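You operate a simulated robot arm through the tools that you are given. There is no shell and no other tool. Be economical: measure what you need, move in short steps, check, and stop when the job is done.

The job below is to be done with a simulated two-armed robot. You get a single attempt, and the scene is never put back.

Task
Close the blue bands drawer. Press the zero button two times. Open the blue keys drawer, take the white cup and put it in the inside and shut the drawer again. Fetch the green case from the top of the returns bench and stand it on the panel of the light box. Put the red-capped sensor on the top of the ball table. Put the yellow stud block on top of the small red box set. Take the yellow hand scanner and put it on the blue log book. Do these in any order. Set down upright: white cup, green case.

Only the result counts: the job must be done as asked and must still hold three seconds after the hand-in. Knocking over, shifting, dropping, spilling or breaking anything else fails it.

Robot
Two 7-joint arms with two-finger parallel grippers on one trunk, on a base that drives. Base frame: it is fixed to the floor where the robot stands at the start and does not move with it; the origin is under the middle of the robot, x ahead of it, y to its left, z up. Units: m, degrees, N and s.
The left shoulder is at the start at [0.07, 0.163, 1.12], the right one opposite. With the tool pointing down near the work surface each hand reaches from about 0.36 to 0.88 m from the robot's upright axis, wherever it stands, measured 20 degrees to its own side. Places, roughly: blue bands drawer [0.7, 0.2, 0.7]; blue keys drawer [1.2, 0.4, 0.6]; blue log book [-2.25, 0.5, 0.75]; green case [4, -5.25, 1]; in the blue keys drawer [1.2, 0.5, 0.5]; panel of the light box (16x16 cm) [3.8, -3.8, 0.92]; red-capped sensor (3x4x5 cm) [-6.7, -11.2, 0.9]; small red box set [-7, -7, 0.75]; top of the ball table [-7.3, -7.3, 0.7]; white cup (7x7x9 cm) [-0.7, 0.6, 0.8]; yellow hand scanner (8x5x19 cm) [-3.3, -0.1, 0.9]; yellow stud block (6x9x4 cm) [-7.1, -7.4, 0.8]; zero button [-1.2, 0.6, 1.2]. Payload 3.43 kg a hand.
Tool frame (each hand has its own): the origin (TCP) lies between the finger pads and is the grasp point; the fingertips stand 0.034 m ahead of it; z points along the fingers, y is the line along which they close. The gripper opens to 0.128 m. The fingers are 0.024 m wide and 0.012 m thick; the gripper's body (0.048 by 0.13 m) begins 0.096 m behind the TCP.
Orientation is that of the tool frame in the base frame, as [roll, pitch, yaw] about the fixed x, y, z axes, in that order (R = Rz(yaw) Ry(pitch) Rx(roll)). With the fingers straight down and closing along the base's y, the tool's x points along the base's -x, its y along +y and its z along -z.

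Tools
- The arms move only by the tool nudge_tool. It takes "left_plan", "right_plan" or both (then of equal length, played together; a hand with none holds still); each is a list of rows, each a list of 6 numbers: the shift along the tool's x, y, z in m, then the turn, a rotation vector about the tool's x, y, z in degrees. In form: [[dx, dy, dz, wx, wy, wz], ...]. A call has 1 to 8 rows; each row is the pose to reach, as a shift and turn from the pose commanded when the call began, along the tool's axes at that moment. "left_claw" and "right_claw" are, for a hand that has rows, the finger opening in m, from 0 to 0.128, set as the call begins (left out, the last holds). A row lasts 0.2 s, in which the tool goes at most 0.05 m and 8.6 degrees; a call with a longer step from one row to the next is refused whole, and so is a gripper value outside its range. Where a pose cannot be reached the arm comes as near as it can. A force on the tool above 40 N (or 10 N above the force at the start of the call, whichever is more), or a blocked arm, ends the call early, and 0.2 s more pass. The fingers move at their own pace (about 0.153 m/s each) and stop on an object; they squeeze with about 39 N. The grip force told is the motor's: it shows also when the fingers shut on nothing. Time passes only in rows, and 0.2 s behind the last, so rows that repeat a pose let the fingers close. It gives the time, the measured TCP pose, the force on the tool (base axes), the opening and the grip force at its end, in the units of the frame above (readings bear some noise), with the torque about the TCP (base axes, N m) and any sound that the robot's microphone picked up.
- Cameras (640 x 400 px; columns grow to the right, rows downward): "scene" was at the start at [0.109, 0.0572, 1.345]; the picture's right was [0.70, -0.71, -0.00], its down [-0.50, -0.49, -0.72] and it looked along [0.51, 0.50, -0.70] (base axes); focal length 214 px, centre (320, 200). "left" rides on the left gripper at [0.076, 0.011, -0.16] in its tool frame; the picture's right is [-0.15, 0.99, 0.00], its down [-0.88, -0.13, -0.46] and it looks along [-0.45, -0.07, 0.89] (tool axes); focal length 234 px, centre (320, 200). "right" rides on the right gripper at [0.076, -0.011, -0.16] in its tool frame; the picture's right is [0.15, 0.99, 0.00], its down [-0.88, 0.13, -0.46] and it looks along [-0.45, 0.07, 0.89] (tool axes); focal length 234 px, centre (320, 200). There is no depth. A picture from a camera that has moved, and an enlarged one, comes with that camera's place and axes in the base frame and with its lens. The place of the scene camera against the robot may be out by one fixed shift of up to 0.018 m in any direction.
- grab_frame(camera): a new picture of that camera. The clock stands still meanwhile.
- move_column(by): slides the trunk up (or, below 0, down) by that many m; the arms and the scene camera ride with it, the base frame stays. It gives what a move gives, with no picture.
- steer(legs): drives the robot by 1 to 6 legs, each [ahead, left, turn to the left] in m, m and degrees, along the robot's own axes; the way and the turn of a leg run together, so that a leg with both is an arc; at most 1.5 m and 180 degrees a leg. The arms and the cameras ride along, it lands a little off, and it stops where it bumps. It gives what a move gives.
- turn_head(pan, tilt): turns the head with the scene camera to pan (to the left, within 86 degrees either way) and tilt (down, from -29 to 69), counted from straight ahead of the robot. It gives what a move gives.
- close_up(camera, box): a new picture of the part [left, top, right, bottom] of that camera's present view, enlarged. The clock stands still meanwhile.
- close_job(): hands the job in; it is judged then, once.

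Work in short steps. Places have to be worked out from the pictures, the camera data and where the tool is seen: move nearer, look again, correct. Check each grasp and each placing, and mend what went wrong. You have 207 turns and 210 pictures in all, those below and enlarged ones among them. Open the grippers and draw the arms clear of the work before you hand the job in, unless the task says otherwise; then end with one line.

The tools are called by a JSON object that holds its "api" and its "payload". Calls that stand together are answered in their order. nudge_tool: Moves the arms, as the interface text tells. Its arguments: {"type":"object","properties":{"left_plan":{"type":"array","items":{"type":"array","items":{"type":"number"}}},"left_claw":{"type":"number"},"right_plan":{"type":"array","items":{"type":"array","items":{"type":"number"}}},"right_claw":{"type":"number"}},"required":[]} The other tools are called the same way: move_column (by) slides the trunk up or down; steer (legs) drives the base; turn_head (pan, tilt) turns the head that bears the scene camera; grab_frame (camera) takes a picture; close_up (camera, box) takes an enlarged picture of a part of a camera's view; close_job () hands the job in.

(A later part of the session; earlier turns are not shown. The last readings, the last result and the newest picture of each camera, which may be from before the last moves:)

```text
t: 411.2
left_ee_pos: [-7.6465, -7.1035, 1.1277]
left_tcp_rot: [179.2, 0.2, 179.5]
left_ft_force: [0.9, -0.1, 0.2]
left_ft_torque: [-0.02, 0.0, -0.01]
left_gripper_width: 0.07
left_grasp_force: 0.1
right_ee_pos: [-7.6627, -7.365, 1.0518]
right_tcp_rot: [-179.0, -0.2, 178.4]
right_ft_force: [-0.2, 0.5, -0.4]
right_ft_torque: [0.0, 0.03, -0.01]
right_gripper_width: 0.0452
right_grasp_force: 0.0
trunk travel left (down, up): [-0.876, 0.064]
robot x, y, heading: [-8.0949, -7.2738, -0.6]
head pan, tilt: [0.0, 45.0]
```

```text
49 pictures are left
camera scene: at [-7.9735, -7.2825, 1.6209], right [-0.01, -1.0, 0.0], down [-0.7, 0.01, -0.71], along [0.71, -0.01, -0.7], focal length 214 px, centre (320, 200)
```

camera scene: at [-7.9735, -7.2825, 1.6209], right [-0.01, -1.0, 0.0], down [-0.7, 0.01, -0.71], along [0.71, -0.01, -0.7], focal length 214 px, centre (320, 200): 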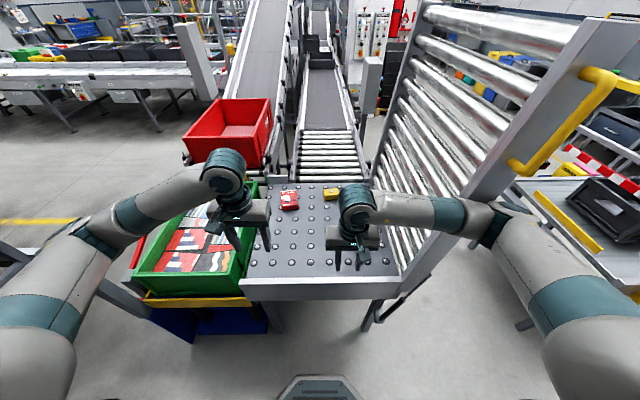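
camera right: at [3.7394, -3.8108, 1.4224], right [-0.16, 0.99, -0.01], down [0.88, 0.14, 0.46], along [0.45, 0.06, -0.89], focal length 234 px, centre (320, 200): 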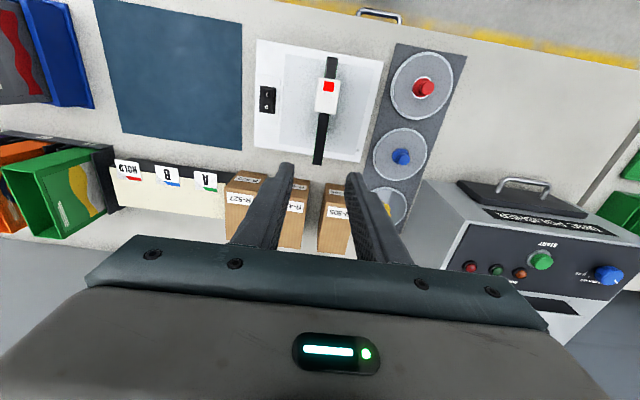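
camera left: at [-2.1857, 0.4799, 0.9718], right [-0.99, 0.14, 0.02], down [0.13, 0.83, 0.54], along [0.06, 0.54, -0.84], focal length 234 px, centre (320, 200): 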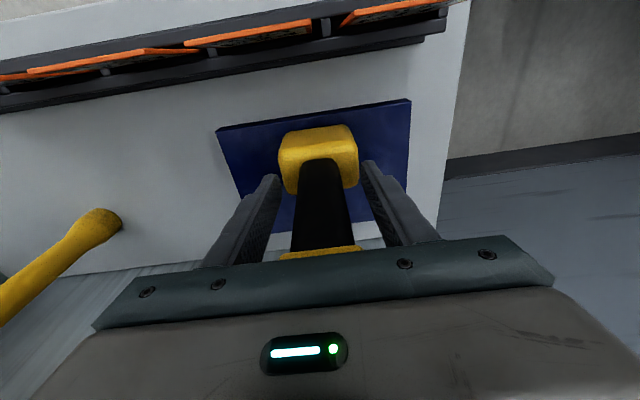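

The right elbow is close to the raised gate, so I shift left and ahead and will use the left hand.

{"api": "steer", "payload": {"legs": [[0, 0.15, 0.6], [0.22, 0, 0]]}}

{"api": "grab_frame", "payload": {"camera": "left"}}

{"api": "grab_frame", "payload": {"camera": "scene"}}

```text
t: 413.9
left_ee_pos: [-7.4174, -6.9435, 1.1245]
left_tcp_rot: [179.4, -0.2, -179.7]
left_ft_force: [0.8, 0.0, 0.6]
left_ft_torque: [0.02, 0.04, 0.0]
left_gripper_width: 0.0697
left_grasp_force: 0.1
right_ee_pos: [-7.4338, -7.2057, 1.0499]
right_tcp_rot: [-178.9, -0.4, 179.3]
right_ft_force: [0.3, -0.5, -0.3]
right_ft_torque: [-0.01, 0.01, -0.04]
right_gripper_width: 0.0449
right_grasp_force: 0.2
trunk travel left (down, up): [-0.876, 0.064]
robot x, y, heading: [-7.8717, -7.1251, 0.2]
head pan, tilt: [0.0, 45.0]
```

```text
48 pictures are left
camera left: at [-7.4934, -6.934, 1.2852], right [0.14, 0.99, 0.01], down [0.88, -0.13, 0.45], along [0.45, -0.06, -0.89], focal length 234 px, centre (320, 200)
```

left: 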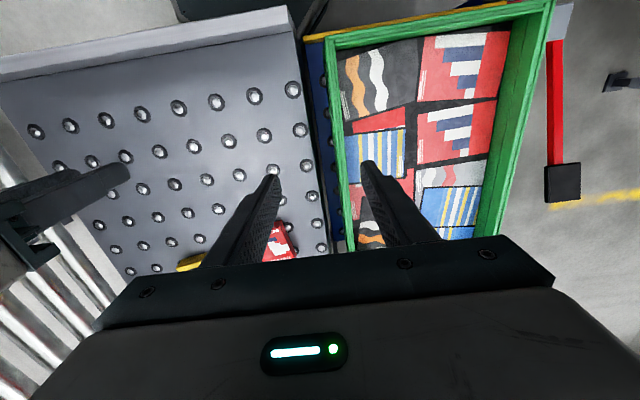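

```text
47 pictures are left
camera scene: at [-7.74, -7.1266, 1.62], right [0.0, -1.0, 0.0], down [-0.71, 0.0, -0.71], along [0.71, 0.0, -0.71], focal length 214 px, centre (320, 200)
```

scene: 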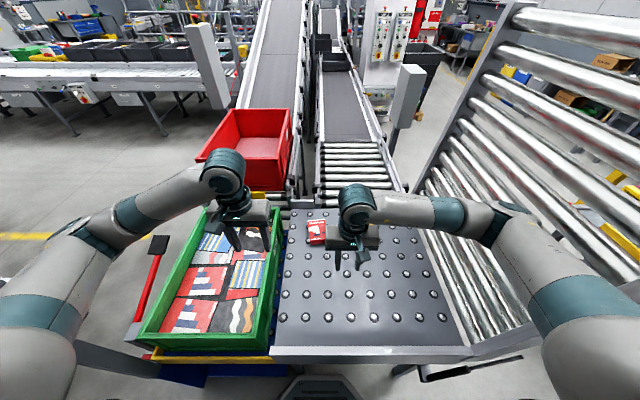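

The stud block (about [-7.08, -7.35]) suits the right hand. I move it forward above the block for a view.

{"api": "nudge_tool", "payload": {"right_plan": [[-0.035, -0.02, 0.0, 0, 0, 0], [-0.07, -0.04, 0.01, 0, 0, 0], [-0.105, -0.06, 0.02, 0, 0, 0], [-0.14, -0.08, 0.03, 0, 0, 0], [-0.175, -0.1, 0.04, 0, 0, 0], [-0.21, -0.124, 0.05, 0, 0, 0]], "right_claw": 0.12}}

{"api": "grab_frame", "payload": {"camera": "right"}}

{"api": "grab_frame", "payload": {"camera": "scene"}}

```text
t: 415.3
left_ee_pos: [-7.417, -6.9456, 1.124]
left_tcp_rot: [179.2, -0.2, -179.6]
left_ft_force: [0.5, -0.6, -0.1]
left_ft_torque: [0.03, 0.02, 0.02]
left_gripper_width: 0.0701
left_grasp_force: 0.0
right_ee_pos: [-7.2243, -7.3349, 0.9971]
right_tcp_rot: [-178.9, -0.6, 179.4]
right_ft_force: [-0.2, -0.3, 0.1]
right_ft_torque: [-0.01, 0.02, -0.02]
right_gripper_width: 0.1204
right_grasp_force: 0.0
trunk travel left (down, up): [-0.876, 0.064]
robot x, y, heading: [-7.8698, -7.1272, 0.4]
head pan, tilt: [0.0, 45.0]
```

```text
46 pictures are left
camera right: at [-7.2978, -7.3429, 1.1586], right [-0.14, 0.99, -0.02], down [0.89, 0.13, 0.44], along [0.44, 0.04, -0.9], focal length 234 px, centre (320, 200)
```

right: 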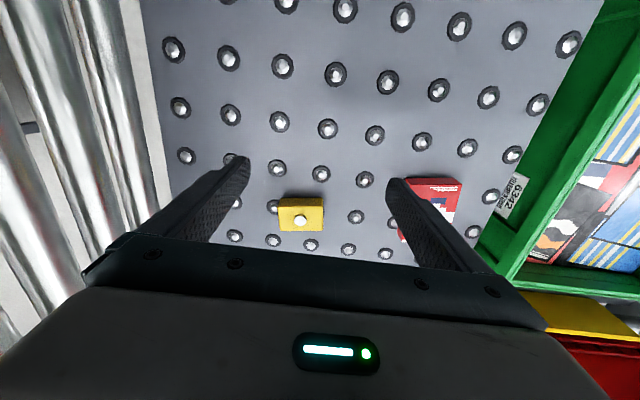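

```text
45 pictures are left
camera scene: at [-7.7387, -7.128, 1.6199], right [0.0, -1.0, 0.0], down [-0.71, 0.0, -0.71], along [0.71, 0.0, -0.71], focal length 214 px, centre (320, 200)
```

scene: 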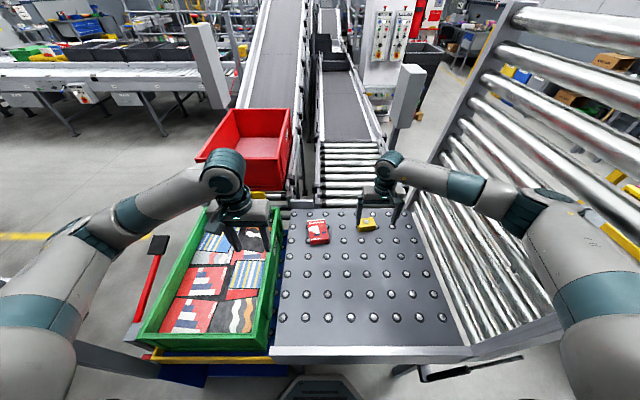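

The block's centre is about [-7.10, -7.352], top ≈0.80, long side along y. I move over it and descend partway.

{"api": "nudge_tool", "payload": {"right_plan": [[-0.041, -0.006, 0.02, 0, 0, 0], [-0.082, -0.012, 0.05, 0, 0, 0], [-0.124, -0.017, 0.08, 0, 0, 0], [-0.124, -0.017, 0.11, 0, 0, 0], [-0.124, -0.017, 0.137, 0, 0, 0]]}}

{"api": "grab_frame", "payload": {"camera": "right"}}

{"api": "close_up", "payload": {"camera": "scene", "box": [280, 170, 420, 270]}}

```text
refused: row 2 steps farther than a row can; nothing moved
```

```text
44 pictures are left
camera right: at [-7.2978, -7.3429, 1.1586], right [-0.14, 0.99, -0.02], down [0.89, 0.13, 0.44], along [0.44, 0.04, -0.9], focal length 234 px, centre (320, 200)
```

right: 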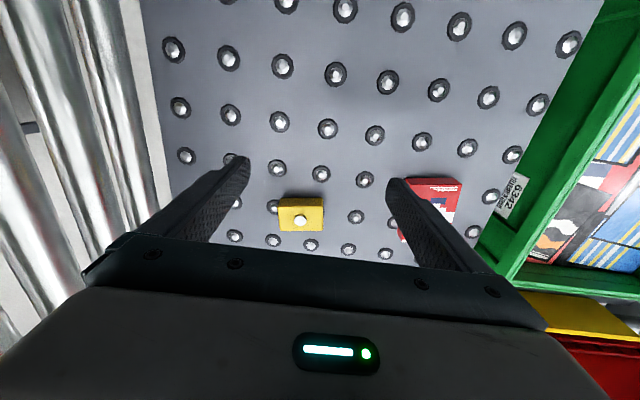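

```text
4.00 times, centred on (350, 220) of scene
camera zoom: at [-7.7387, -7.128, 1.6199], right [0.0, -1.0, 0.0], down [-0.71, 0.0, -0.71], along [0.71, 0.0, -0.71], focal length 858 px, centre (200, 120)
```

zoom: 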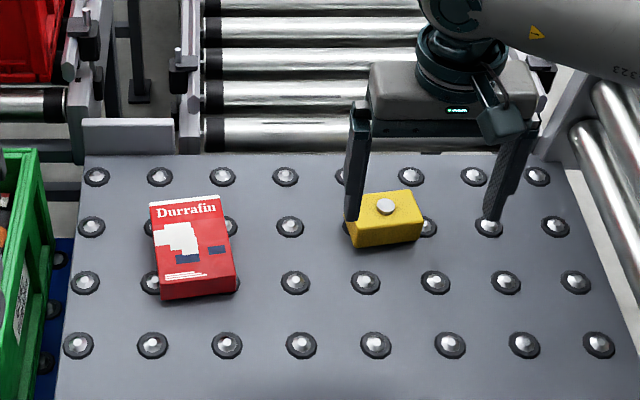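

{"api": "nudge_tool", "payload": {"right_plan": [[-0.035, -0.006, 0.02, 0, 0, 0], [-0.07, -0.012, 0.04, 0, 0, 0], [-0.105, -0.016, 0.06, 0, 0, 0], [-0.124, -0.017, 0.09, 0, 0, 0], [-0.124, -0.017, 0.12, 0, 0, 0], [-0.124, -0.017, 0.137, 0, 0, 0]]}}

{"api": "grab_frame", "payload": {"camera": "right"}}

{"api": "close_up", "payload": {"camera": "scene", "box": [280, 170, 420, 270]}}

```text
t: 416.7
left_ee_pos: [-7.4186, -6.9437, 1.1246]
left_tcp_rot: [179.5, -0.2, -179.7]
left_ft_force: [0.4, -0.1, 0.5]
left_ft_torque: [-0.03, 0.03, 0.01]
left_gripper_width: 0.07
left_grasp_force: 0.1
right_ee_pos: [-7.1008, -7.3578, 0.8623]
right_tcp_rot: [-178.8, -0.6, 179.3]
right_ft_force: [0.0, -0.3, -0.1]
right_ft_torque: [-0.03, -0.02, 0.0]
right_gripper_width: 0.12
right_grasp_force: 0.0
trunk travel left (down, up): [-0.876, 0.064]
robot x, y, heading: [-7.8755, -7.1269, -0.0]
head pan, tilt: [0.0, 45.0]
```

```text
42 pictures are left
camera right: at [-7.1747, -7.3636, 1.0246], right [-0.14, 0.99, -0.02], down [0.89, 0.13, 0.44], along [0.44, 0.04, -0.9], focal length 234 px, centre (320, 200)
```

right: 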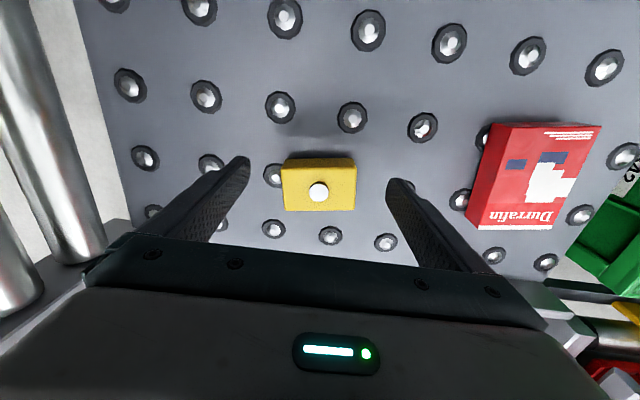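

```text
4.00 times, centred on (350, 220) of scene
camera zoom: at [-7.7398, -7.1266, 1.62], right [0.0, -1.0, 0.0], down [-0.71, 0.0, -0.71], along [0.71, 0.0, -0.71], focal length 858 px, centre (200, 120)
```

zoom: 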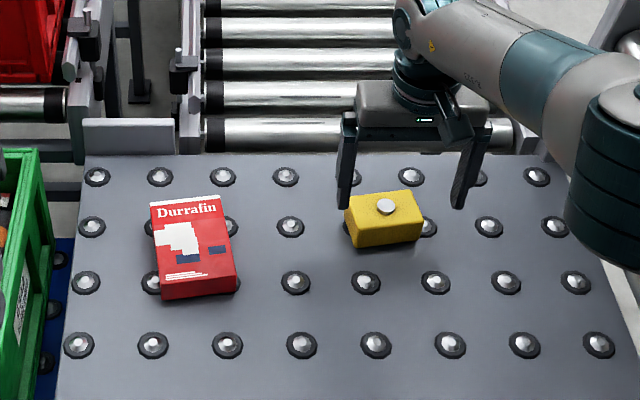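

Scaling by its 9 cm width puts the block top at z≈0.765 and centre at about [-7.065, -7.357]. I go down to TCP 0.77 with small final steps.

{"api": "nudge_tool", "payload": {"right_plan": [[-0.03, 0.001, 0.02, 0, 0, 0], [-0.036, 0.001, 0.05, 0, 0, 0], [-0.036, 0.001, 0.075, 0, 0, 0], [-0.036, 0.001, 0.085, 0, 0, 0], [-0.036, 0.001, 0.092, 0, 0, 0]]}}

{"api": "grab_frame", "payload": {"camera": "right"}}

```text
t: 417.9
left_ee_pos: [-7.4176, -6.9432, 1.1248]
left_tcp_rot: [179.5, -0.2, -179.7]
left_ft_force: [-0.5, 0.1, 0.8]
left_ft_torque: [-0.05, 0.03, 0.02]
left_gripper_width: 0.0702
left_grasp_force: 0.1
right_ee_pos: [-7.1167, -7.3486, 0.817]
right_tcp_rot: [-178.8, -0.5, 179.3]
right_ft_force: [-1.2, 0.4, 0.0]
right_ft_torque: [-0.01, -0.04, 0.02]
right_gripper_width: 0.1204
right_grasp_force: 0.0
right hand out of reach, approached as far as the arm can: row 1, 2, 3, 4, 5
trunk travel left (down, up): [-0.876, 0.064]
robot x, y, heading: [-7.8728, -7.1283, -0.0]
head pan, tilt: [0.0, 45.0]
```

```text
40 pictures are left
camera right: at [-7.1917, -7.3552, 0.9777], right [-0.13, 0.99, -0.02], down [0.89, 0.13, 0.44], along [0.44, 0.04, -0.9], focal length 234 px, centre (320, 200)
```

right: 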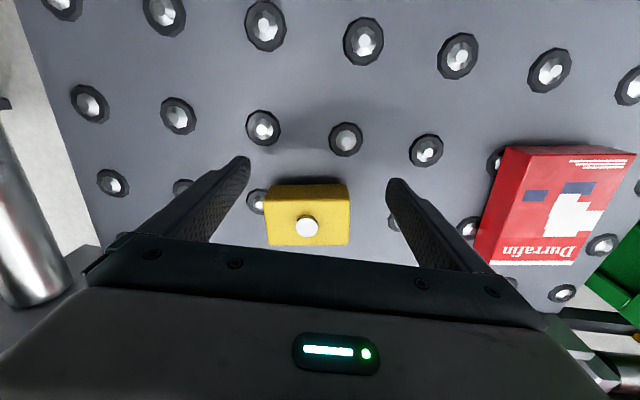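

Out of reach because the trunk is high. I raise both hands, lower the trunk 0.28 m, then retry.

{"api": "nudge_tool", "payload": {"right_plan": [[0, 0, -0.045, 0, 0, 0], [0, 0, -0.09, 0, 0, 0], [0, 0, -0.135, 0, 0, 0], [0, 0, -0.18, 0, 0, 0], [0, 0, -0.225, 0, 0, 0], [0, 0, -0.27, 0, 0, 0]], "left_plan": [[0, 0, -0.035, 0, 0, 0], [0, 0, -0.07, 0, 0, 0], [0, 0, -0.105, 0, 0, 0], [0, 0, -0.14, 0, 0, 0], [0, 0, -0.175, 0, 0, 0], [0, 0, -0.2, 0, 0, 0]]}}

{"api": "move_column", "payload": {"by": -0.26}}

```text
t: 419.3
left_ee_pos: [-7.4166, -6.9473, 1.3256]
left_tcp_rot: [179.3, -0.2, -179.8]
left_ft_force: [-0.3, 1.7, 0.0]
left_ft_torque: [0.07, 0.0, 0.01]
left_gripper_width: 0.0703
left_grasp_force: 0.1
right_ee_pos: [-7.1188, -7.3437, 1.0901]
right_tcp_rot: [-178.8, -0.6, 179.3]
right_ft_force: [-0.8, -0.3, 0.4]
right_ft_torque: [-0.02, -0.04, -0.05]
right_gripper_width: 0.1202
right_grasp_force: 0.1
trunk travel left (down, up): [-0.876, 0.064]
robot x, y, heading: [-7.8747, -7.1284, 0.3]
head pan, tilt: [0.0, 45.0]
```

```text
t: 422.0
left_ee_pos: [-7.4159, -6.9473, 1.064]
left_tcp_rot: [179.3, -0.2, -179.7]
left_ft_force: [0.0, 0.7, 0.4]
left_ft_torque: [-0.02, -0.01, 0.01]
left_gripper_width: 0.07
left_grasp_force: 0.1
right_ee_pos: [-7.1177, -7.3419, 0.8296]
right_tcp_rot: [-178.8, -0.5, 179.3]
right_ft_force: [0.5, 0.3, -1.3]
right_ft_torque: [0.01, 0.02, 0.02]
right_gripper_width: 0.1203
right_grasp_force: 0.0
trunk travel left (down, up): [-0.616, 0.324]
robot x, y, heading: [-7.8712, -7.1285, 0.4]
head pan, tilt: [0.0, 45.0]
```

Now I descend onto the block.

{"api": "nudge_tool", "payload": {"right_plan": [[-0.03, -0.008, 0.0, 0, 0, 0], [-0.053, -0.015, 0.01, 0, 0, 0], [-0.053, -0.015, 0.04, 0, 0, 0], [-0.053, -0.015, 0.055, 0, 0, 0], [-0.053, -0.015, 0.066, 0, 0, 0]]}}

{"api": "grab_frame", "payload": {"camera": "right"}}

```text
t: 423.3
left_ee_pos: [-7.4158, -6.9476, 1.0638]
left_tcp_rot: [179.4, -0.1, -179.7]
left_ft_force: [-0.2, -0.2, -0.5]
left_ft_torque: [0.01, 0.04, -0.01]
left_gripper_width: 0.0697
left_grasp_force: 0.1
right_ee_pos: [-7.0613, -7.3586, 0.7751]
right_tcp_rot: [-179.4, 0.2, 179.2]
right_ft_force: [-1.1, -1.1, 28.5]
right_ft_torque: [2.02, 0.3, 0.07]
right_gripper_width: 0.12
right_grasp_force: 0.1
trunk travel left (down, up): [-0.616, 0.324]
robot x, y, heading: [-7.871, -7.1292, 0.1]
head pan, tilt: [0.0, 45.0]
stopped in row 5 (right hand): the force on the tool passed its limit at 45 N (the readings are from after the stop); the commanded pose is now the measured one
```

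```text
39 pictures are left
camera right: at [-7.1382, -7.3668, 0.9346], right [-0.13, 0.99, -0.01], down [0.88, 0.12, 0.46], along [0.46, 0.05, -0.89], focal length 234 px, centre (320, 200)
```

right: 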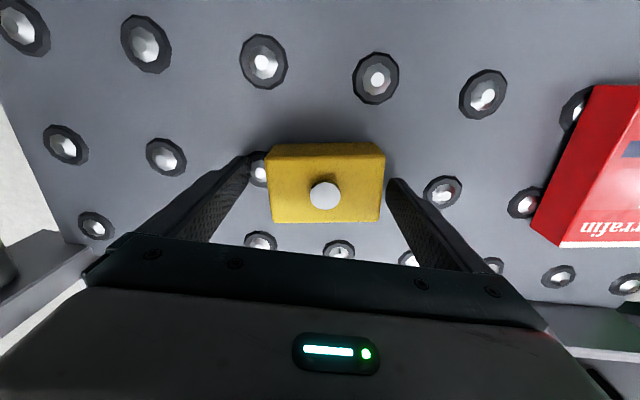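

One fingertip touched a ball (z≈0.74). I rise 6 mm and close on the block.

{"api": "nudge_tool", "payload": {"right_plan": [[0, 0, -0.006, 0, 0, 0], [0, 0, -0.006, 0, 0, 0], [0, 0, -0.006, 0, 0, 0], [0, 0, -0.006, 0, 0, 0]], "right_claw": 0.0}}

{"api": "nudge_tool", "payload": {"right_plan": [[0, 0, -0.03, 0, 0, 0], [0, 0, -0.06, 0, 0, 0], [0, 0, -0.09, 0, 0, 0]]}}

{"api": "grab_frame", "payload": {"camera": "right"}}

```text
t: 424.3
left_ee_pos: [-7.4149, -6.9464, 1.063]
left_tcp_rot: [179.4, -0.2, -179.7]
left_ft_force: [-0.2, -0.5, 0.5]
left_ft_torque: [0.0, -0.02, 0.04]
left_gripper_width: 0.0702
left_grasp_force: 0.2
right_ee_pos: [-7.0638, -7.3599, 0.7747]
right_tcp_rot: [-179.1, -0.1, 179.3]
right_ft_force: [0.4, -0.2, 0.0]
right_ft_torque: [0.04, -0.08, -0.01]
right_gripper_width: 0.0868
right_grasp_force: 38.9
trunk travel left (down, up): [-0.616, 0.324]
robot x, y, heading: [-7.8677, -7.1261, 0.1]
head pan, tilt: [0.0, 45.0]
```

```text
t: 425.1
left_ee_pos: [-7.4152, -6.947, 1.0634]
left_tcp_rot: [179.5, -0.2, -179.7]
left_ft_force: [-0.4, 0.7, -0.3]
left_ft_torque: [0.02, -0.01, -0.01]
left_gripper_width: 0.0701
left_grasp_force: 0.1
right_ee_pos: [-7.063, -7.3549, 0.865]
right_tcp_rot: [-179.2, 0.1, 179.1]
right_ft_force: [-0.2, 0.1, -0.6]
right_ft_torque: [-0.01, -0.02, 0.04]
right_gripper_width: 0.0866
right_grasp_force: 38.9
trunk travel left (down, up): [-0.616, 0.324]
robot x, y, heading: [-7.8744, -7.1303, 0.4]
head pan, tilt: [0.0, 45.0]
```

```text
38 pictures are left
camera right: at [-7.1389, -7.3641, 1.0251], right [-0.13, 0.99, -0.01], down [0.88, 0.12, 0.45], along [0.45, 0.05, -0.89], focal length 234 px, centre (320, 200)
```

right: 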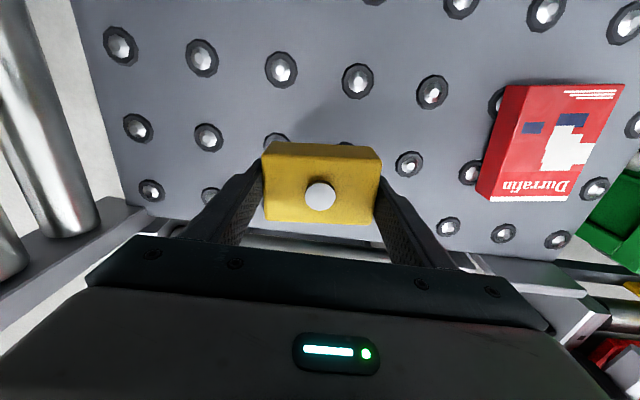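

Held. I carry it over the red box, centre about [-7.116, -7.107].

{"api": "nudge_tool", "payload": {"right_plan": [[0.01, 0.04, 0, 0, 0, 0], [0.02, 0.085, 0, 0, 0, 0], [0.03, 0.13, 0, 0, 0, 0], [0.04, 0.175, 0, 0, 0, 0], [0.05, 0.215, 0, 0, 0, 0], [0.053, 0.248, 0, 0, 0, 0]]}}

{"api": "grab_frame", "payload": {"camera": "right"}}

{"api": "close_up", "payload": {"camera": "scene", "box": [270, 130, 410, 230]}}

```text
t: 426.5
left_ee_pos: [-7.4148, -6.9452, 1.0632]
left_tcp_rot: [179.4, -0.2, -179.7]
left_ft_force: [0.6, 0.9, 0.0]
left_ft_torque: [0.0, -0.02, -0.03]
left_gripper_width: 0.0701
left_grasp_force: 0.0
right_ee_pos: [-7.1137, -7.1103, 0.8635]
right_tcp_rot: [-179.1, 0.1, 179.1]
right_ft_force: [0.2, 0.4, -2.7]
right_ft_torque: [-0.03, -0.01, 0.0]
right_gripper_width: 0.0866
right_grasp_force: 38.8
trunk travel left (down, up): [-0.616, 0.324]
robot x, y, heading: [-7.871, -7.1268, -0.1]
head pan, tilt: [0.0, 45.0]
```

```text
37 pictures are left
camera right: at [-7.1903, -7.1175, 1.024], right [-0.13, 0.99, -0.02], down [0.88, 0.13, 0.45], along [0.45, 0.05, -0.89], focal length 234 px, centre (320, 200)
```

right: 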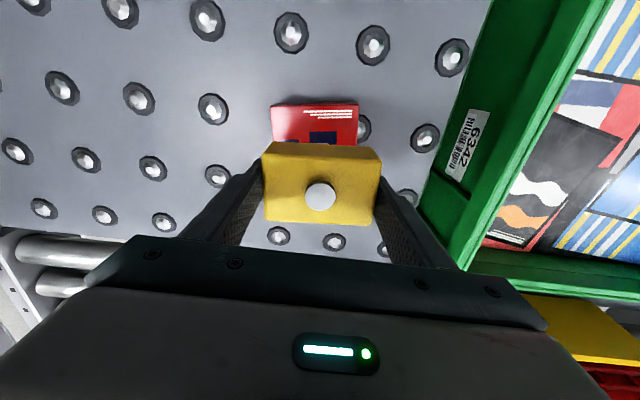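

```text
4.00 times, centred on (340, 180) of scene
camera zoom: at [-7.7398, -7.1255, 1.3599], right [0.0, -1.0, 0.0], down [-0.71, 0.0, -0.71], along [0.71, 0.0, -0.71], focal length 858 px, centre (240, 280)
```

zoom: 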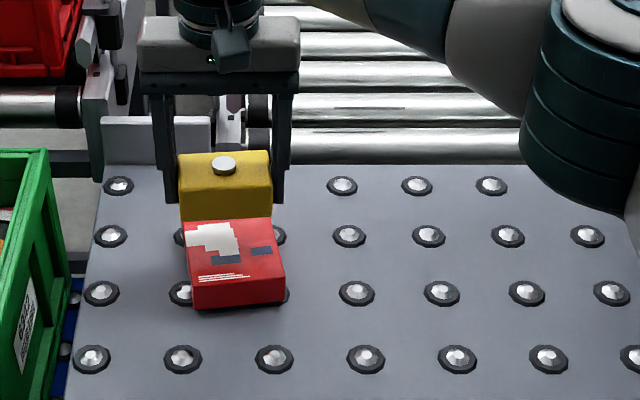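

The box centre is about y=-7.117, so I shift 6 mm and lower until contact.

{"api": "nudge_tool", "payload": {"right_plan": [[0, -0.006, 0.02, 0, 0, 0], [0, -0.006, 0.036, 0, 0, 0], [0, -0.006, 0.042, 0, 0, 0], [0, -0.006, 0.047, 0, 0, 0], [0, -0.006, 0.052, 0, 0, 0], [0, -0.006, 0.057, 0, 0, 0], [0, -0.006, 0.062, 0, 0, 0]]}}

{"api": "grab_frame", "payload": {"camera": "right"}}

{"api": "close_up", "payload": {"camera": "scene", "box": [270, 130, 410, 230]}}

```text
t: 428.3
left_ee_pos: [-7.4156, -6.9479, 1.0637]
left_tcp_rot: [179.2, -0.1, -179.8]
left_ft_force: [0.8, 0.2, 0.6]
left_ft_torque: [0.01, 0.06, -0.02]
left_gripper_width: 0.0703
left_grasp_force: 0.1
right_ee_pos: [-7.1092, -7.1142, 0.8078]
right_tcp_rot: [-179.6, 0.6, 179.2]
right_ft_force: [-1.5, -0.8, 23.7]
right_ft_torque: [0.96, 0.53, 0.08]
right_gripper_width: 0.0862
right_grasp_force: 39.0
trunk travel left (down, up): [-0.616, 0.324]
robot x, y, heading: [-7.8706, -7.1245, 0.3]
head pan, tilt: [0.0, 45.0]
stopped in row 7 (right hand): the force on the tool passed its limit at 42 N (the readings are from after the stop); the commanded pose is now the measured one
```

```text
35 pictures are left
camera right: at [-7.1875, -7.1239, 0.9677], right [-0.13, 0.99, -0.01], down [0.88, 0.12, 0.46], along [0.46, 0.05, -0.89], focal length 234 px, centre (320, 200)
```

right: 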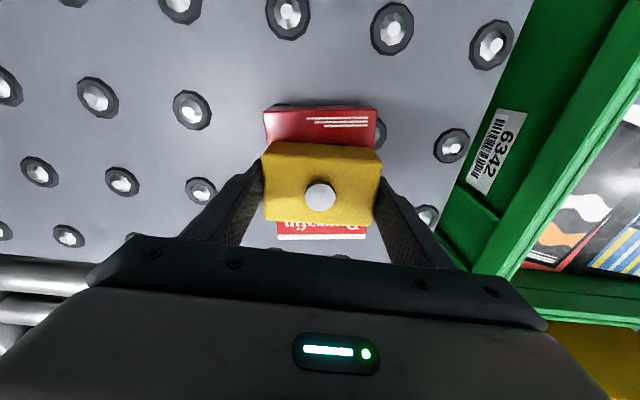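

```text
4.00 times, centred on (340, 180) of scene
camera zoom: at [-7.7407, -7.1273, 1.36], right [0.0, -1.0, 0.0], down [-0.71, 0.0, -0.71], along [0.71, 0.0, -0.71], focal length 858 px, centre (240, 280)
```

zoom: 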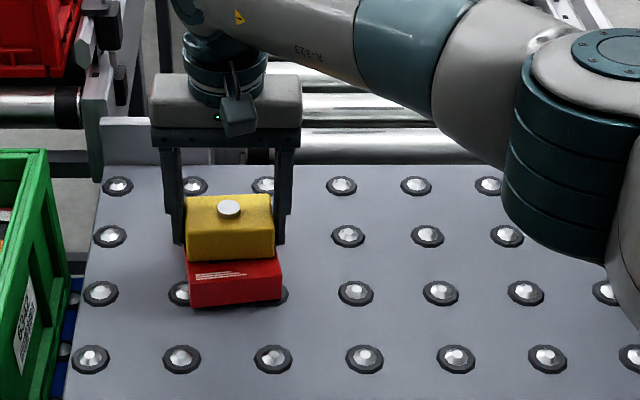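

The block sits centred on the red box. I release and rise.

{"api": "nudge_tool", "payload": {"right_plan": [[0, 0, -0.002, 0, 0, 0], [0, 0, -0.002, 0, 0, 0], [0, 0, -0.002, 0, 0, 0]], "right_claw": 0.115}}

{"api": "nudge_tool", "payload": {"right_plan": [[0, 0, -0.03, 0, 0, 0], [0, 0, -0.07, 0, 0, 0], [0, 0, -0.11, 0, 0, 0], [0, 0, -0.15, 0, 0, 0], [0, 0, -0.19, 0, 0, 0], [0, 0, -0.23, 0, 0, 0]]}}

{"api": "grab_frame", "payload": {"camera": "right"}}

```text
t: 429.1
left_ee_pos: [-7.4176, -6.9463, 1.0657]
left_tcp_rot: [179.3, -0.1, -179.6]
left_ft_force: [-0.1, 0.3, 0.7]
left_ft_torque: [0.0, -0.01, 0.02]
left_gripper_width: 0.0702
left_grasp_force: 0.1
right_ee_pos: [-7.1127, -7.1146, 0.8076]
right_tcp_rot: [-179.4, 0.5, 179.1]
right_ft_force: [0.6, 1.2, 20.7]
right_ft_torque: [1.24, 0.04, -0.04]
right_gripper_width: 0.1152
right_grasp_force: 0.7
trunk travel left (down, up): [-0.616, 0.324]
robot x, y, heading: [-7.8723, -7.1289, 0.3]
head pan, tilt: [0.0, 45.0]
```

```text
t: 430.5
left_ee_pos: [-7.4166, -6.9468, 1.0637]
left_tcp_rot: [179.4, -0.1, -179.8]
left_ft_force: [-0.5, 0.1, 0.5]
left_ft_torque: [-0.01, 0.01, 0.03]
left_gripper_width: 0.0698
left_grasp_force: 0.1
right_ee_pos: [-7.1136, -7.1144, 1.0386]
right_tcp_rot: [-179.4, 0.2, 179.2]
right_ft_force: [-0.1, 0.1, -0.3]
right_ft_torque: [-0.01, 0.0, -0.01]
right_gripper_width: 0.1147
right_grasp_force: 0.1
trunk travel left (down, up): [-0.616, 0.324]
robot x, y, heading: [-7.8723, -7.1283, 0.1]
head pan, tilt: [0.0, 45.0]
```

```text
33 pictures are left
camera right: at [-7.19, -7.1235, 1.1985], right [-0.13, 0.99, -0.01], down [0.88, 0.12, 0.46], along [0.46, 0.05, -0.89], focal length 234 px, centre (320, 200)
```

right: 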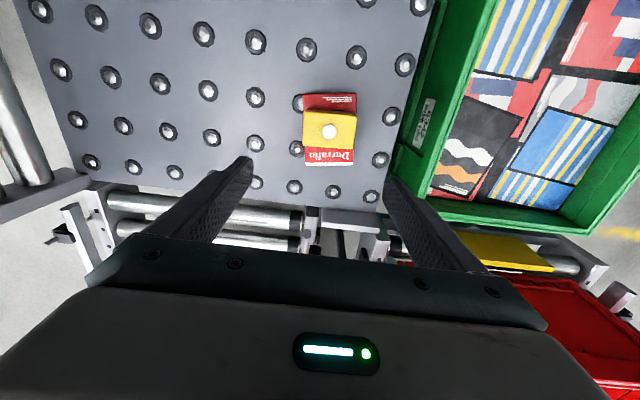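

Block placed. I retract, raise the trunk and head south towards the sensor.

{"api": "nudge_tool", "payload": {"right_plan": [[0.04, -0.01, -0.01, 0, 0, 0], [0.08, -0.02, -0.02, 0, 0, 0], [0.12, -0.03, -0.02, 0, 0, 0], [0.16, -0.04, -0.02, 0, 0, 0], [0.2, -0.05, -0.02, 0, 0, 0], [0.24, -0.06, -0.02, 0, 0, 0], [0.28, -0.07, -0.02, 0, 0, 0], [0.31, -0.08, -0.02, 0, 0, 0]], "right_claw": 0.05}}

{"api": "move_column", "payload": {"by": 0.18}}

{"api": "steer", "payload": {"legs": [[-0.22, 0, 0], [0, 0, -90], [1.4, 0, 0], [0.9, 0, 0]]}}

{"api": "turn_head", "payload": {"pan": 20, "tilt": 20}}

{"api": "grab_frame", "payload": {"camera": "scene"}}

```text
t: 432.3
left_ee_pos: [-7.4157, -6.9471, 1.0644]
left_tcp_rot: [179.3, -0.1, -179.8]
left_ft_force: [-0.4, -0.7, 0.3]
left_ft_torque: [0.02, -0.02, -0.01]
left_gripper_width: 0.07
left_grasp_force: 0.1
right_ee_pos: [-7.4223, -7.1881, 1.0544]
right_tcp_rot: [-179.4, 0.4, 179.2]
right_ft_force: [0.8, 0.3, -0.6]
right_ft_torque: [0.0, 0.02, -0.02]
right_gripper_width: 0.0499
right_grasp_force: 0.1
trunk travel left (down, up): [-0.616, 0.324]
robot x, y, heading: [-7.872, -7.1281, 0.0]
head pan, tilt: [0.0, 45.0]
```

```text
t: 434.3
left_ee_pos: [-7.4154, -6.9469, 1.2436]
left_tcp_rot: [179.4, -0.2, -179.7]
left_ft_force: [0.9, -0.3, -1.3]
left_ft_torque: [0.0, -0.01, -0.01]
left_gripper_width: 0.0702
left_grasp_force: 0.1
right_ee_pos: [-7.4213, -7.1881, 1.2345]
right_tcp_rot: [-179.4, 0.3, 179.3]
right_ft_force: [0.5, 0.9, -0.1]
right_ft_torque: [0.0, 0.03, -0.01]
right_gripper_width: 0.0499
right_grasp_force: 0.0
trunk travel left (down, up): [-0.796, 0.144]
robot x, y, heading: [-7.8715, -7.1293, 0.0]
head pan, tilt: [0.0, 45.0]
```

```text
t: 441.3
left_ee_pos: [-7.9252, -7.7186, 1.2462]
left_tcp_rot: [179.3, 0.1, 89.0]
left_ft_force: [0.8, 1.1, -0.4]
left_ft_torque: [-0.09, 0.06, -0.01]
left_gripper_width: 0.0702
left_grasp_force: 0.0
right_ee_pos: [-8.1653, -7.7064, 1.2374]
right_tcp_rot: [-179.4, 0.5, 87.9]
right_ft_force: [-0.3, -0.3, -0.1]
right_ft_torque: [-0.08, -0.02, 0.01]
right_gripper_width: 0.0502
right_grasp_force: 0.0
trunk travel left (down, up): [-0.796, 0.144]
robot x, y, heading: [-8.0922, -7.2619, -91.3]
head pan, tilt: [0.0, 45.0]
stopped in leg 3: the robot was blocked; the commanded pose is now the measured one
```

```text
t: 442.2
left_ee_pos: [-7.9253, -7.7233, 1.2445]
left_tcp_rot: [179.4, -0.1, 88.9]
left_ft_force: [-0.2, 0.0, -0.5]
left_ft_torque: [0.01, 0.02, 0.02]
left_gripper_width: 0.0701
left_grasp_force: 0.0
right_ee_pos: [-8.1659, -7.7108, 1.2346]
right_tcp_rot: [-179.5, 0.4, 87.9]
right_ft_force: [0.5, 0.3, 0.1]
right_ft_torque: [0.01, 0.02, 0.03]
right_gripper_width: 0.0499
right_grasp_force: 0.0
trunk travel left (down, up): [-0.796, 0.144]
robot x, y, heading: [-8.0964, -7.2656, -91.3]
head pan, tilt: [20.0, 20.0]
```

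```text
32 pictures are left
camera scene: at [-8.0655, -7.4013, 1.5787], right [-0.95, -0.32, 0.0], down [-0.11, 0.32, -0.94], along [0.3, -0.89, -0.34], focal length 214 px, centre (320, 200)
```

scene: 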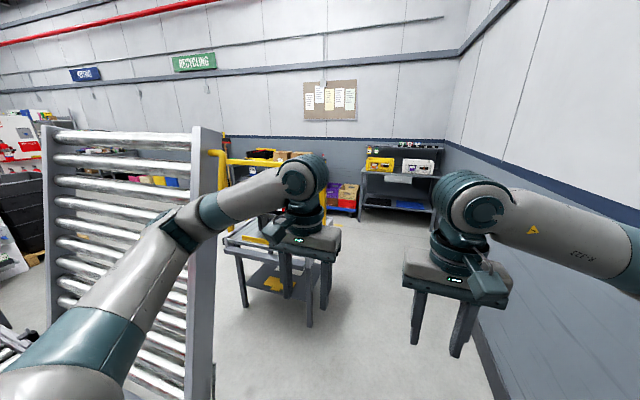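

The left elbow met the raised gate's post. I back off, shift right and straighten the arms forward to narrow the stance.

{"api": "steer", "payload": {"legs": [[-0.12, -0.14, 0]]}}

{"api": "nudge_tool", "payload": {"left_plan": [[-0.04, -0.01, 0, 0, 0, 0], [-0.08, -0.02, 0, 0, 0, 0], [-0.12, -0.03, 0, 0, 0, 0], [-0.16, -0.04, 0, 0, 0, 0], [-0.2, -0.05, 0, 0, 0, 0], [-0.24, -0.05, 0, 0, 0, 0]], "right_plan": [[-0.04, 0, 0, 0, 0, 0], [-0.08, 0, 0, 0, 0, 0], [-0.12, 0, 0, 0, 0, 0], [-0.16, 0, 0, 0, 0, 0], [-0.2, 0, 0, 0, 0, 0], [-0.24, 0, 0, 0, 0, 0]]}}

{"api": "grab_frame", "payload": {"camera": "scene"}}

```text
t: 443.7
left_ee_pos: [-8.0625, -7.608, 1.2422]
left_tcp_rot: [179.5, -0.3, 88.8]
left_ft_force: [0.9, 0.9, 0.2]
left_ft_torque: [0.04, 0.03, 0.02]
left_gripper_width: 0.07
left_grasp_force: 0.1
right_ee_pos: [-8.303, -7.5962, 1.234]
right_tcp_rot: [-179.4, 0.2, 87.7]
right_ft_force: [1.1, 0.2, 0.6]
right_ft_torque: [0.04, 0.01, 0.06]
right_gripper_width: 0.0502
right_grasp_force: 0.1
trunk travel left (down, up): [-0.796, 0.144]
robot x, y, heading: [-8.2326, -7.1481, -91.3]
head pan, tilt: [20.0, 20.0]
```

```text
t: 445.1
left_ee_pos: [-8.1215, -7.8483, 1.2384]
left_tcp_rot: [179.4, -0.3, 88.8]
left_ft_force: [0.9, -0.1, 0.1]
left_ft_torque: [0.06, 0.03, 0.02]
left_gripper_width: 0.0701
left_grasp_force: 0.1
right_ee_pos: [-8.3112, -7.8363, 1.2366]
right_tcp_rot: [-179.4, 0.3, 87.8]
right_ft_force: [-0.1, -0.1, 1.8]
right_ft_torque: [0.0, 0.0, 0.03]
right_gripper_width: 0.0497
right_grasp_force: 0.0
trunk travel left (down, up): [-0.796, 0.144]
robot x, y, heading: [-8.2329, -7.1473, -91.5]
head pan, tilt: [20.0, 20.0]
```

```text
31 pictures are left
camera scene: at [-8.2029, -7.2859, 1.5784], right [-0.95, -0.32, 0.0], down [-0.11, 0.33, -0.94], along [0.3, -0.89, -0.34], focal length 214 px, centre (320, 200)
```

scene: 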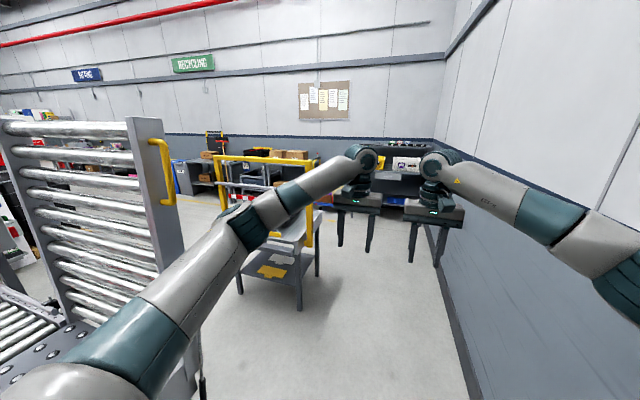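

{"api": "steer", "payload": {"legs": [[1.2, 0, 1.0], [0.8, 0, 0]]}}

{"api": "turn_head", "payload": {"pan": 35, "tilt": 25}}

{"api": "grab_frame", "payload": {"camera": "scene"}}

```text
t: 455.1
left_ee_pos: [-8.071, -9.8485, 1.2407]
left_tcp_rot: [179.4, 0.0, 91.0]
left_ft_force: [-0.6, -0.2, 0.3]
left_ft_torque: [-0.03, 0.01, 0.01]
left_gripper_width: 0.0698
left_grasp_force: 0.1
right_ee_pos: [-8.2605, -9.8445, 1.2366]
right_tcp_rot: [-179.3, 0.3, 89.9]
right_ft_force: [-0.9, 0.3, -0.5]
right_ft_torque: [0.0, 0.04, 0.0]
right_gripper_width: 0.0501
right_grasp_force: 0.2
trunk travel left (down, up): [-0.796, 0.144]
robot x, y, heading: [-8.2104, -9.1547, -89.3]
head pan, tilt: [20.0, 20.0]
```

```text
t: 455.9
left_ee_pos: [-8.0706, -9.8497, 1.24]
left_tcp_rot: [179.5, -0.2, 91.0]
left_ft_force: [0.0, -0.8, -0.2]
left_ft_torque: [0.02, -0.01, 0.02]
left_gripper_width: 0.07
left_grasp_force: 0.0
right_ee_pos: [-8.2597, -9.8457, 1.2364]
right_tcp_rot: [-179.4, 0.3, 89.9]
right_ft_force: [0.2, -0.1, 0.1]
right_ft_torque: [0.02, 0.01, 0.0]
right_gripper_width: 0.0503
right_grasp_force: 0.0
trunk travel left (down, up): [-0.796, 0.144]
robot x, y, heading: [-8.2075, -9.1495, -89.1]
head pan, tilt: [35.0, 25.0]
```

```text
30 pictures are left
camera scene: at [-8.1525, -9.2789, 1.5705], right [-0.81, -0.58, 0.0], down [-0.25, 0.34, -0.91], along [0.53, -0.73, -0.42], focal length 214 px, centre (320, 200)
```

scene: 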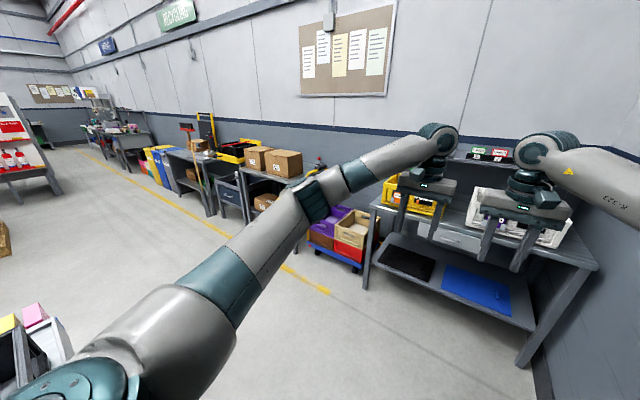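

{"api": "close_up", "payload": {"camera": "scene", "box": [230, 130, 360, 220]}}

```text
4.44 times, centred on (295, 175) of scene
camera zoom: at [-8.1525, -9.2789, 1.5705], right [-0.81, -0.58, 0.0], down [-0.25, 0.34, -0.91], along [0.53, -0.73, -0.42], focal length 953 px, centre (431, 311)
```

zoom: 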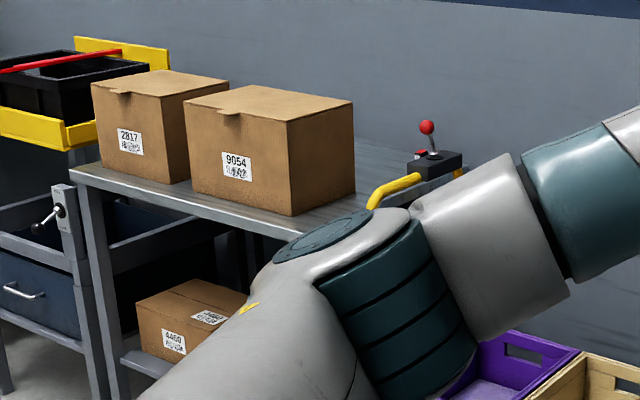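

The sensor should be at the west end of the carton bench, by the device at about [-6.74, -11.2]. I drive there to face the bench.

{"api": "steer", "payload": {"legs": [[0.62, 0, -0.9], [0, 0.83, 0], [0, 0.83, 0], [0.3, 0, 0]]}}

{"api": "turn_head", "payload": {"pan": -10, "tilt": 35}}

{"api": "grab_frame", "payload": {"camera": "scene"}}

```text
t: 469.1
left_ee_pos: [-6.3613, -10.7201, 1.2409]
left_tcp_rot: [179.4, 0.0, 92.0]
left_ft_force: [0.5, 0.2, -0.1]
left_ft_torque: [0.02, -0.02, -0.07]
left_gripper_width: 0.07
left_grasp_force: 0.1
right_ee_pos: [-6.5499, -10.7181, 1.2368]
right_tcp_rot: [-179.4, 0.4, 91.1]
right_ft_force: [-0.4, 0.8, 0.1]
right_ft_torque: [-0.02, 0.02, 0.01]
right_gripper_width: 0.0502
right_grasp_force: 0.0
trunk travel left (down, up): [-0.796, 0.144]
robot x, y, heading: [-6.5103, -10.0243, -88.3]
head pan, tilt: [35.0, 25.0]
```

```text
t: 470.3
left_ee_pos: [-6.3614, -10.7195, 1.2399]
left_tcp_rot: [179.4, -0.1, 92.0]
left_ft_force: [-0.2, -0.2, 0.8]
left_ft_torque: [-0.04, 0.03, 0.0]
left_gripper_width: 0.0702
left_grasp_force: 0.1
right_ee_pos: [-6.5512, -10.7197, 1.2375]
right_tcp_rot: [-179.3, 0.4, 91.0]
right_ft_force: [-0.3, 0.0, 0.2]
right_ft_torque: [-0.03, 0.0, 0.02]
right_gripper_width: 0.0502
right_grasp_force: 0.0
trunk travel left (down, up): [-0.796, 0.144]
robot x, y, heading: [-6.5099, -10.0279, -88.3]
head pan, tilt: [-10.0, 35.0]
```

```text
28 pictures are left
camera scene: at [-6.5211, -10.1642, 1.5549], right [-0.99, 0.14, 0.0], down [0.08, 0.57, -0.82], along [-0.12, -0.81, -0.57], focal length 214 px, centre (320, 200)
```

scene: 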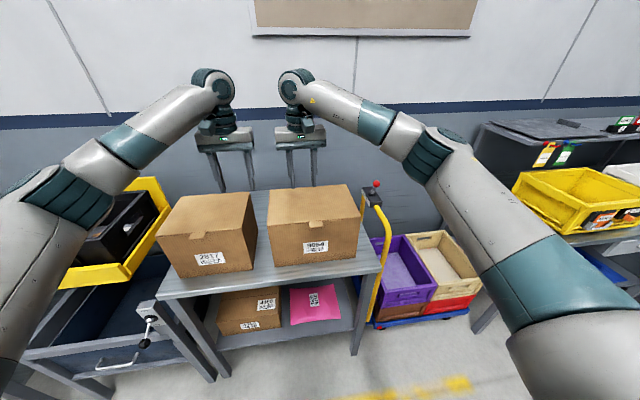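

{"api": "close_up", "payload": {"camera": "scene", "box": [330, 160, 420, 230]}}

```text
5.71 times, centred on (375, 195) of scene
camera zoom: at [-6.5211, -10.1642, 1.5549], right [-0.99, 0.14, 0.0], down [0.08, 0.57, -0.82], along [-0.12, -0.81, -0.57], focal length 1226 px, centre (6, 229)
```

zoom: 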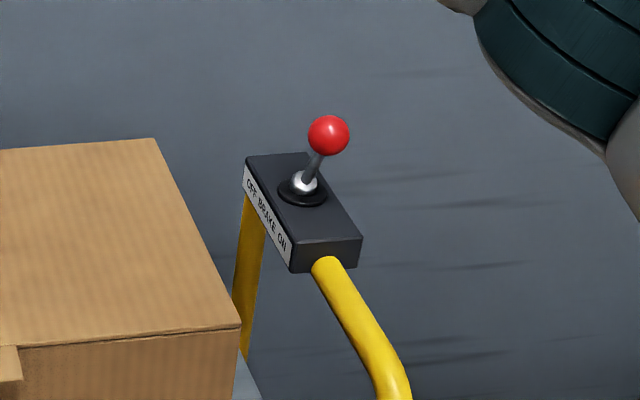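

That is only a brake lever. The sensor is probably hidden behind the carton, so I look with the right hand camera.

{"api": "grab_frame", "payload": {"camera": "right"}}

```text
26 pictures are left
camera right: at [-6.5612, -10.6431, 1.3973], right [0.99, 0.16, -0.01], down [0.15, -0.88, 0.46], along [0.07, -0.46, -0.89], focal length 234 px, centre (320, 200)
```

right: 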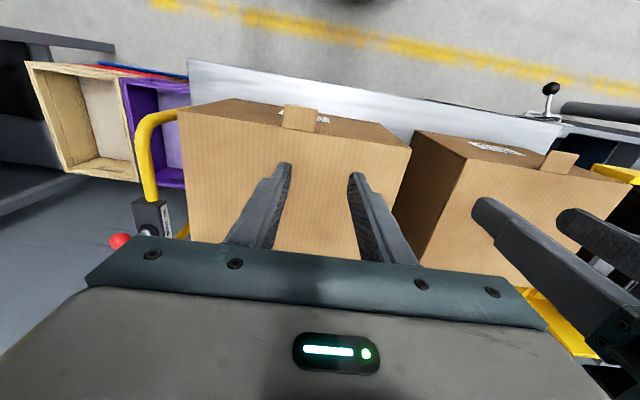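

{"api": "move_column", "payload": {"by": 0.1}}

{"api": "steer", "payload": {"legs": [[0.26, 0.0, -1.5]]}}

{"api": "grab_frame", "payload": {"camera": "right"}}

{"api": "grab_frame", "payload": {"camera": "scene"}}

```text
t: 471.6
left_ee_pos: [-6.3617, -10.7214, 1.3398]
left_tcp_rot: [179.4, -0.1, 91.9]
left_ft_force: [-0.3, 0.7, -0.2]
left_ft_torque: [0.02, 0.01, -0.04]
left_gripper_width: 0.07
left_grasp_force: 0.1
right_ee_pos: [-6.5509, -10.7206, 1.3379]
right_tcp_rot: [-179.5, 0.5, 90.9]
right_ft_force: [-0.4, -0.5, -0.5]
right_ft_torque: [-0.01, 0.0, -0.01]
right_gripper_width: 0.0499
right_grasp_force: 0.1
trunk travel left (down, up): [-0.896, 0.044]
robot x, y, heading: [-6.5118, -10.0255, -88.4]
head pan, tilt: [-10.0, 35.0]
```

```text
t: 473.5
left_ee_pos: [-6.3713, -10.9846, 1.3407]
left_tcp_rot: [179.4, 0.0, 90.6]
left_ft_force: [-0.3, -0.4, 0.2]
left_ft_torque: [-0.01, -0.02, -0.02]
left_gripper_width: 0.0703
left_grasp_force: 0.0
right_ee_pos: [-6.5598, -10.9798, 1.3378]
right_tcp_rot: [-179.3, 0.5, 89.6]
right_ft_force: [-1.0, 0.2, -0.3]
right_ft_torque: [-0.03, -0.01, -0.02]
right_gripper_width: 0.0499
right_grasp_force: 0.1
trunk travel left (down, up): [-0.896, 0.044]
robot x, y, heading: [-6.5045, -10.2867, -89.4]
head pan, tilt: [-10.0, 35.0]
```

```text
25 pictures are left
camera right: at [-6.5691, -10.9035, 1.4984], right [0.99, 0.14, -0.01], down [0.13, -0.88, 0.46], along [0.06, -0.46, -0.89], focal length 234 px, centre (320, 200)
```

right: 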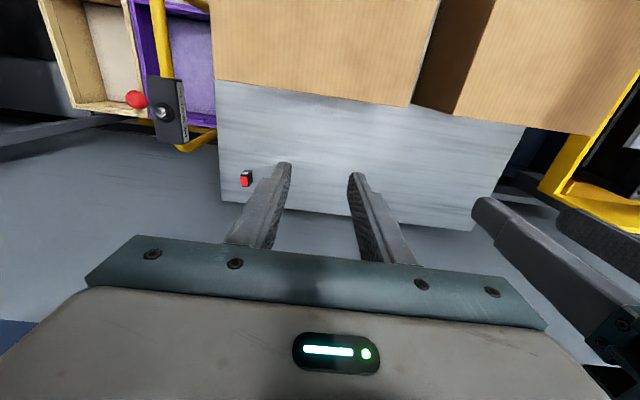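

```text
24 pictures are left
camera scene: at [-6.5185, -10.4254, 1.6551], right [-0.99, 0.16, 0.0], down [0.09, 0.56, -0.82], along [-0.13, -0.81, -0.57], focal length 214 px, centre (320, 200)
```

scene: 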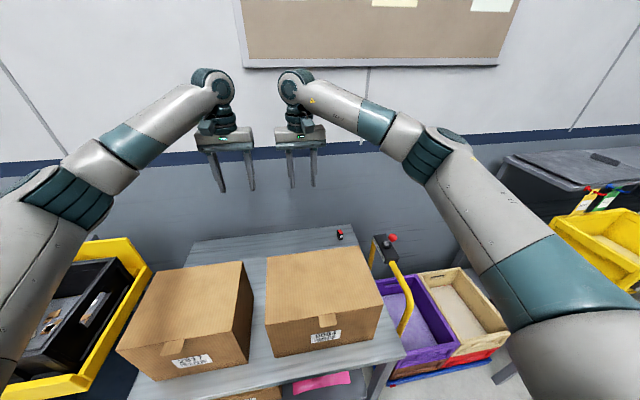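

Found the red-capped sensor near [-6.738, -11.168], behind the carton. I shift the base right and ahead a little, raise and retract the left hand, then lower the trunk 0.17 m.

{"api": "steer", "payload": {"legs": [[0.07, -0.09, 0]]}}

{"api": "nudge_tool", "payload": {"left_plan": [[0.04, 0.02, -0.02, 0, 0, 0], [0.08, 0.04, -0.04, 0, 0, 0], [0.12, 0.05, -0.06, 0, 0, 0], [0.16, 0.06, -0.08, 0, 0, 0], [0.2, 0.06, -0.1, 0, 0, 0], [0.24, 0.06, -0.12, 0, 0, 0]], "right_plan": [[-0.02, -0.015, 0, 0, 0, 0], [-0.04, -0.03, 0, 0, 0, 0], [-0.06, -0.045, 0, 0, 0, 0], [-0.08, -0.06, 0, 0, 0, 0], [-0.1, -0.075, 0, 0, 0, 0], [-0.12, -0.085, 0, 0, 0, 0]], "right_claw": 0.07}}

{"api": "move_column", "payload": {"by": -0.17}}

{"api": "grab_frame", "payload": {"camera": "right"}}

```text
t: 474.7
left_ee_pos: [-6.4566, -11.0575, 1.3431]
left_tcp_rot: [179.7, 0.0, 90.8]
left_ft_force: [0.4, 0.3, -0.2]
left_ft_torque: [-0.06, 0.04, 0.0]
left_gripper_width: 0.07
left_grasp_force: 0.0
right_ee_pos: [-6.645, -11.0523, 1.3392]
right_tcp_rot: [-179.3, 0.4, 89.9]
right_ft_force: [0.4, 0.3, 1.7]
right_ft_torque: [-0.03, -0.01, -0.02]
right_gripper_width: 0.05
right_grasp_force: 0.0
trunk travel left (down, up): [-0.896, 0.044]
robot x, y, heading: [-6.5947, -10.3566, -89.6]
head pan, tilt: [-10.0, 35.0]
```

```text
t: 476.1
left_ee_pos: [-6.4066, -10.8168, 1.4598]
left_tcp_rot: [179.4, -0.1, 90.8]
left_ft_force: [-0.5, 0.7, 0.5]
left_ft_torque: [-0.01, 0.02, 0.04]
left_gripper_width: 0.0697
left_grasp_force: 0.0
right_ee_pos: [-6.7353, -11.1739, 1.3413]
right_tcp_rot: [-179.4, 0.5, 89.8]
right_ft_force: [-1.0, 0.1, 0.0]
right_ft_torque: [0.01, -0.01, -0.01]
right_gripper_width: 0.0698
right_grasp_force: 0.1
trunk travel left (down, up): [-0.896, 0.044]
robot x, y, heading: [-6.5936, -10.3634, -89.2]
head pan, tilt: [-10.0, 35.0]
```

```text
t: 478.0
left_ee_pos: [-6.4074, -10.8177, 1.2896]
left_tcp_rot: [179.3, -0.1, 90.8]
left_ft_force: [0.1, -0.1, -0.1]
left_ft_torque: [-0.01, -0.01, 0.03]
left_gripper_width: 0.0699
left_grasp_force: 0.1
right_ee_pos: [-6.7348, -11.1747, 1.1711]
right_tcp_rot: [-179.4, 0.3, 89.8]
right_ft_force: [0.1, -0.1, 0.0]
right_ft_torque: [0.02, 0.0, 0.01]
right_gripper_width: 0.0701
right_grasp_force: 0.1
trunk travel left (down, up): [-0.726, 0.214]
robot x, y, heading: [-6.5927, -10.3631, -89.4]
head pan, tilt: [-10.0, 35.0]
```

```text
23 pictures are left
camera right: at [-6.7443, -11.0982, 1.331], right [0.99, 0.14, -0.01], down [0.13, -0.88, 0.46], along [0.06, -0.46, -0.89], focal length 234 px, centre (320, 200)
```

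right: 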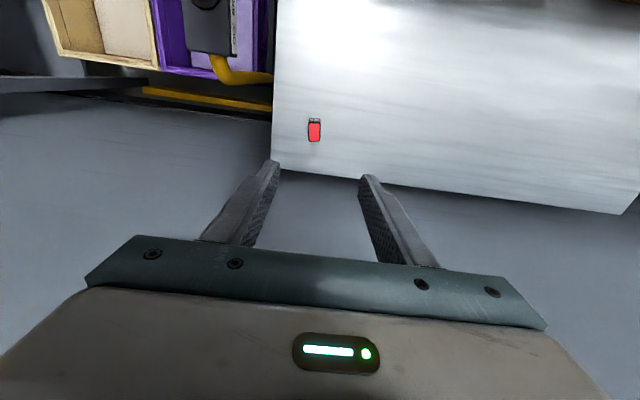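

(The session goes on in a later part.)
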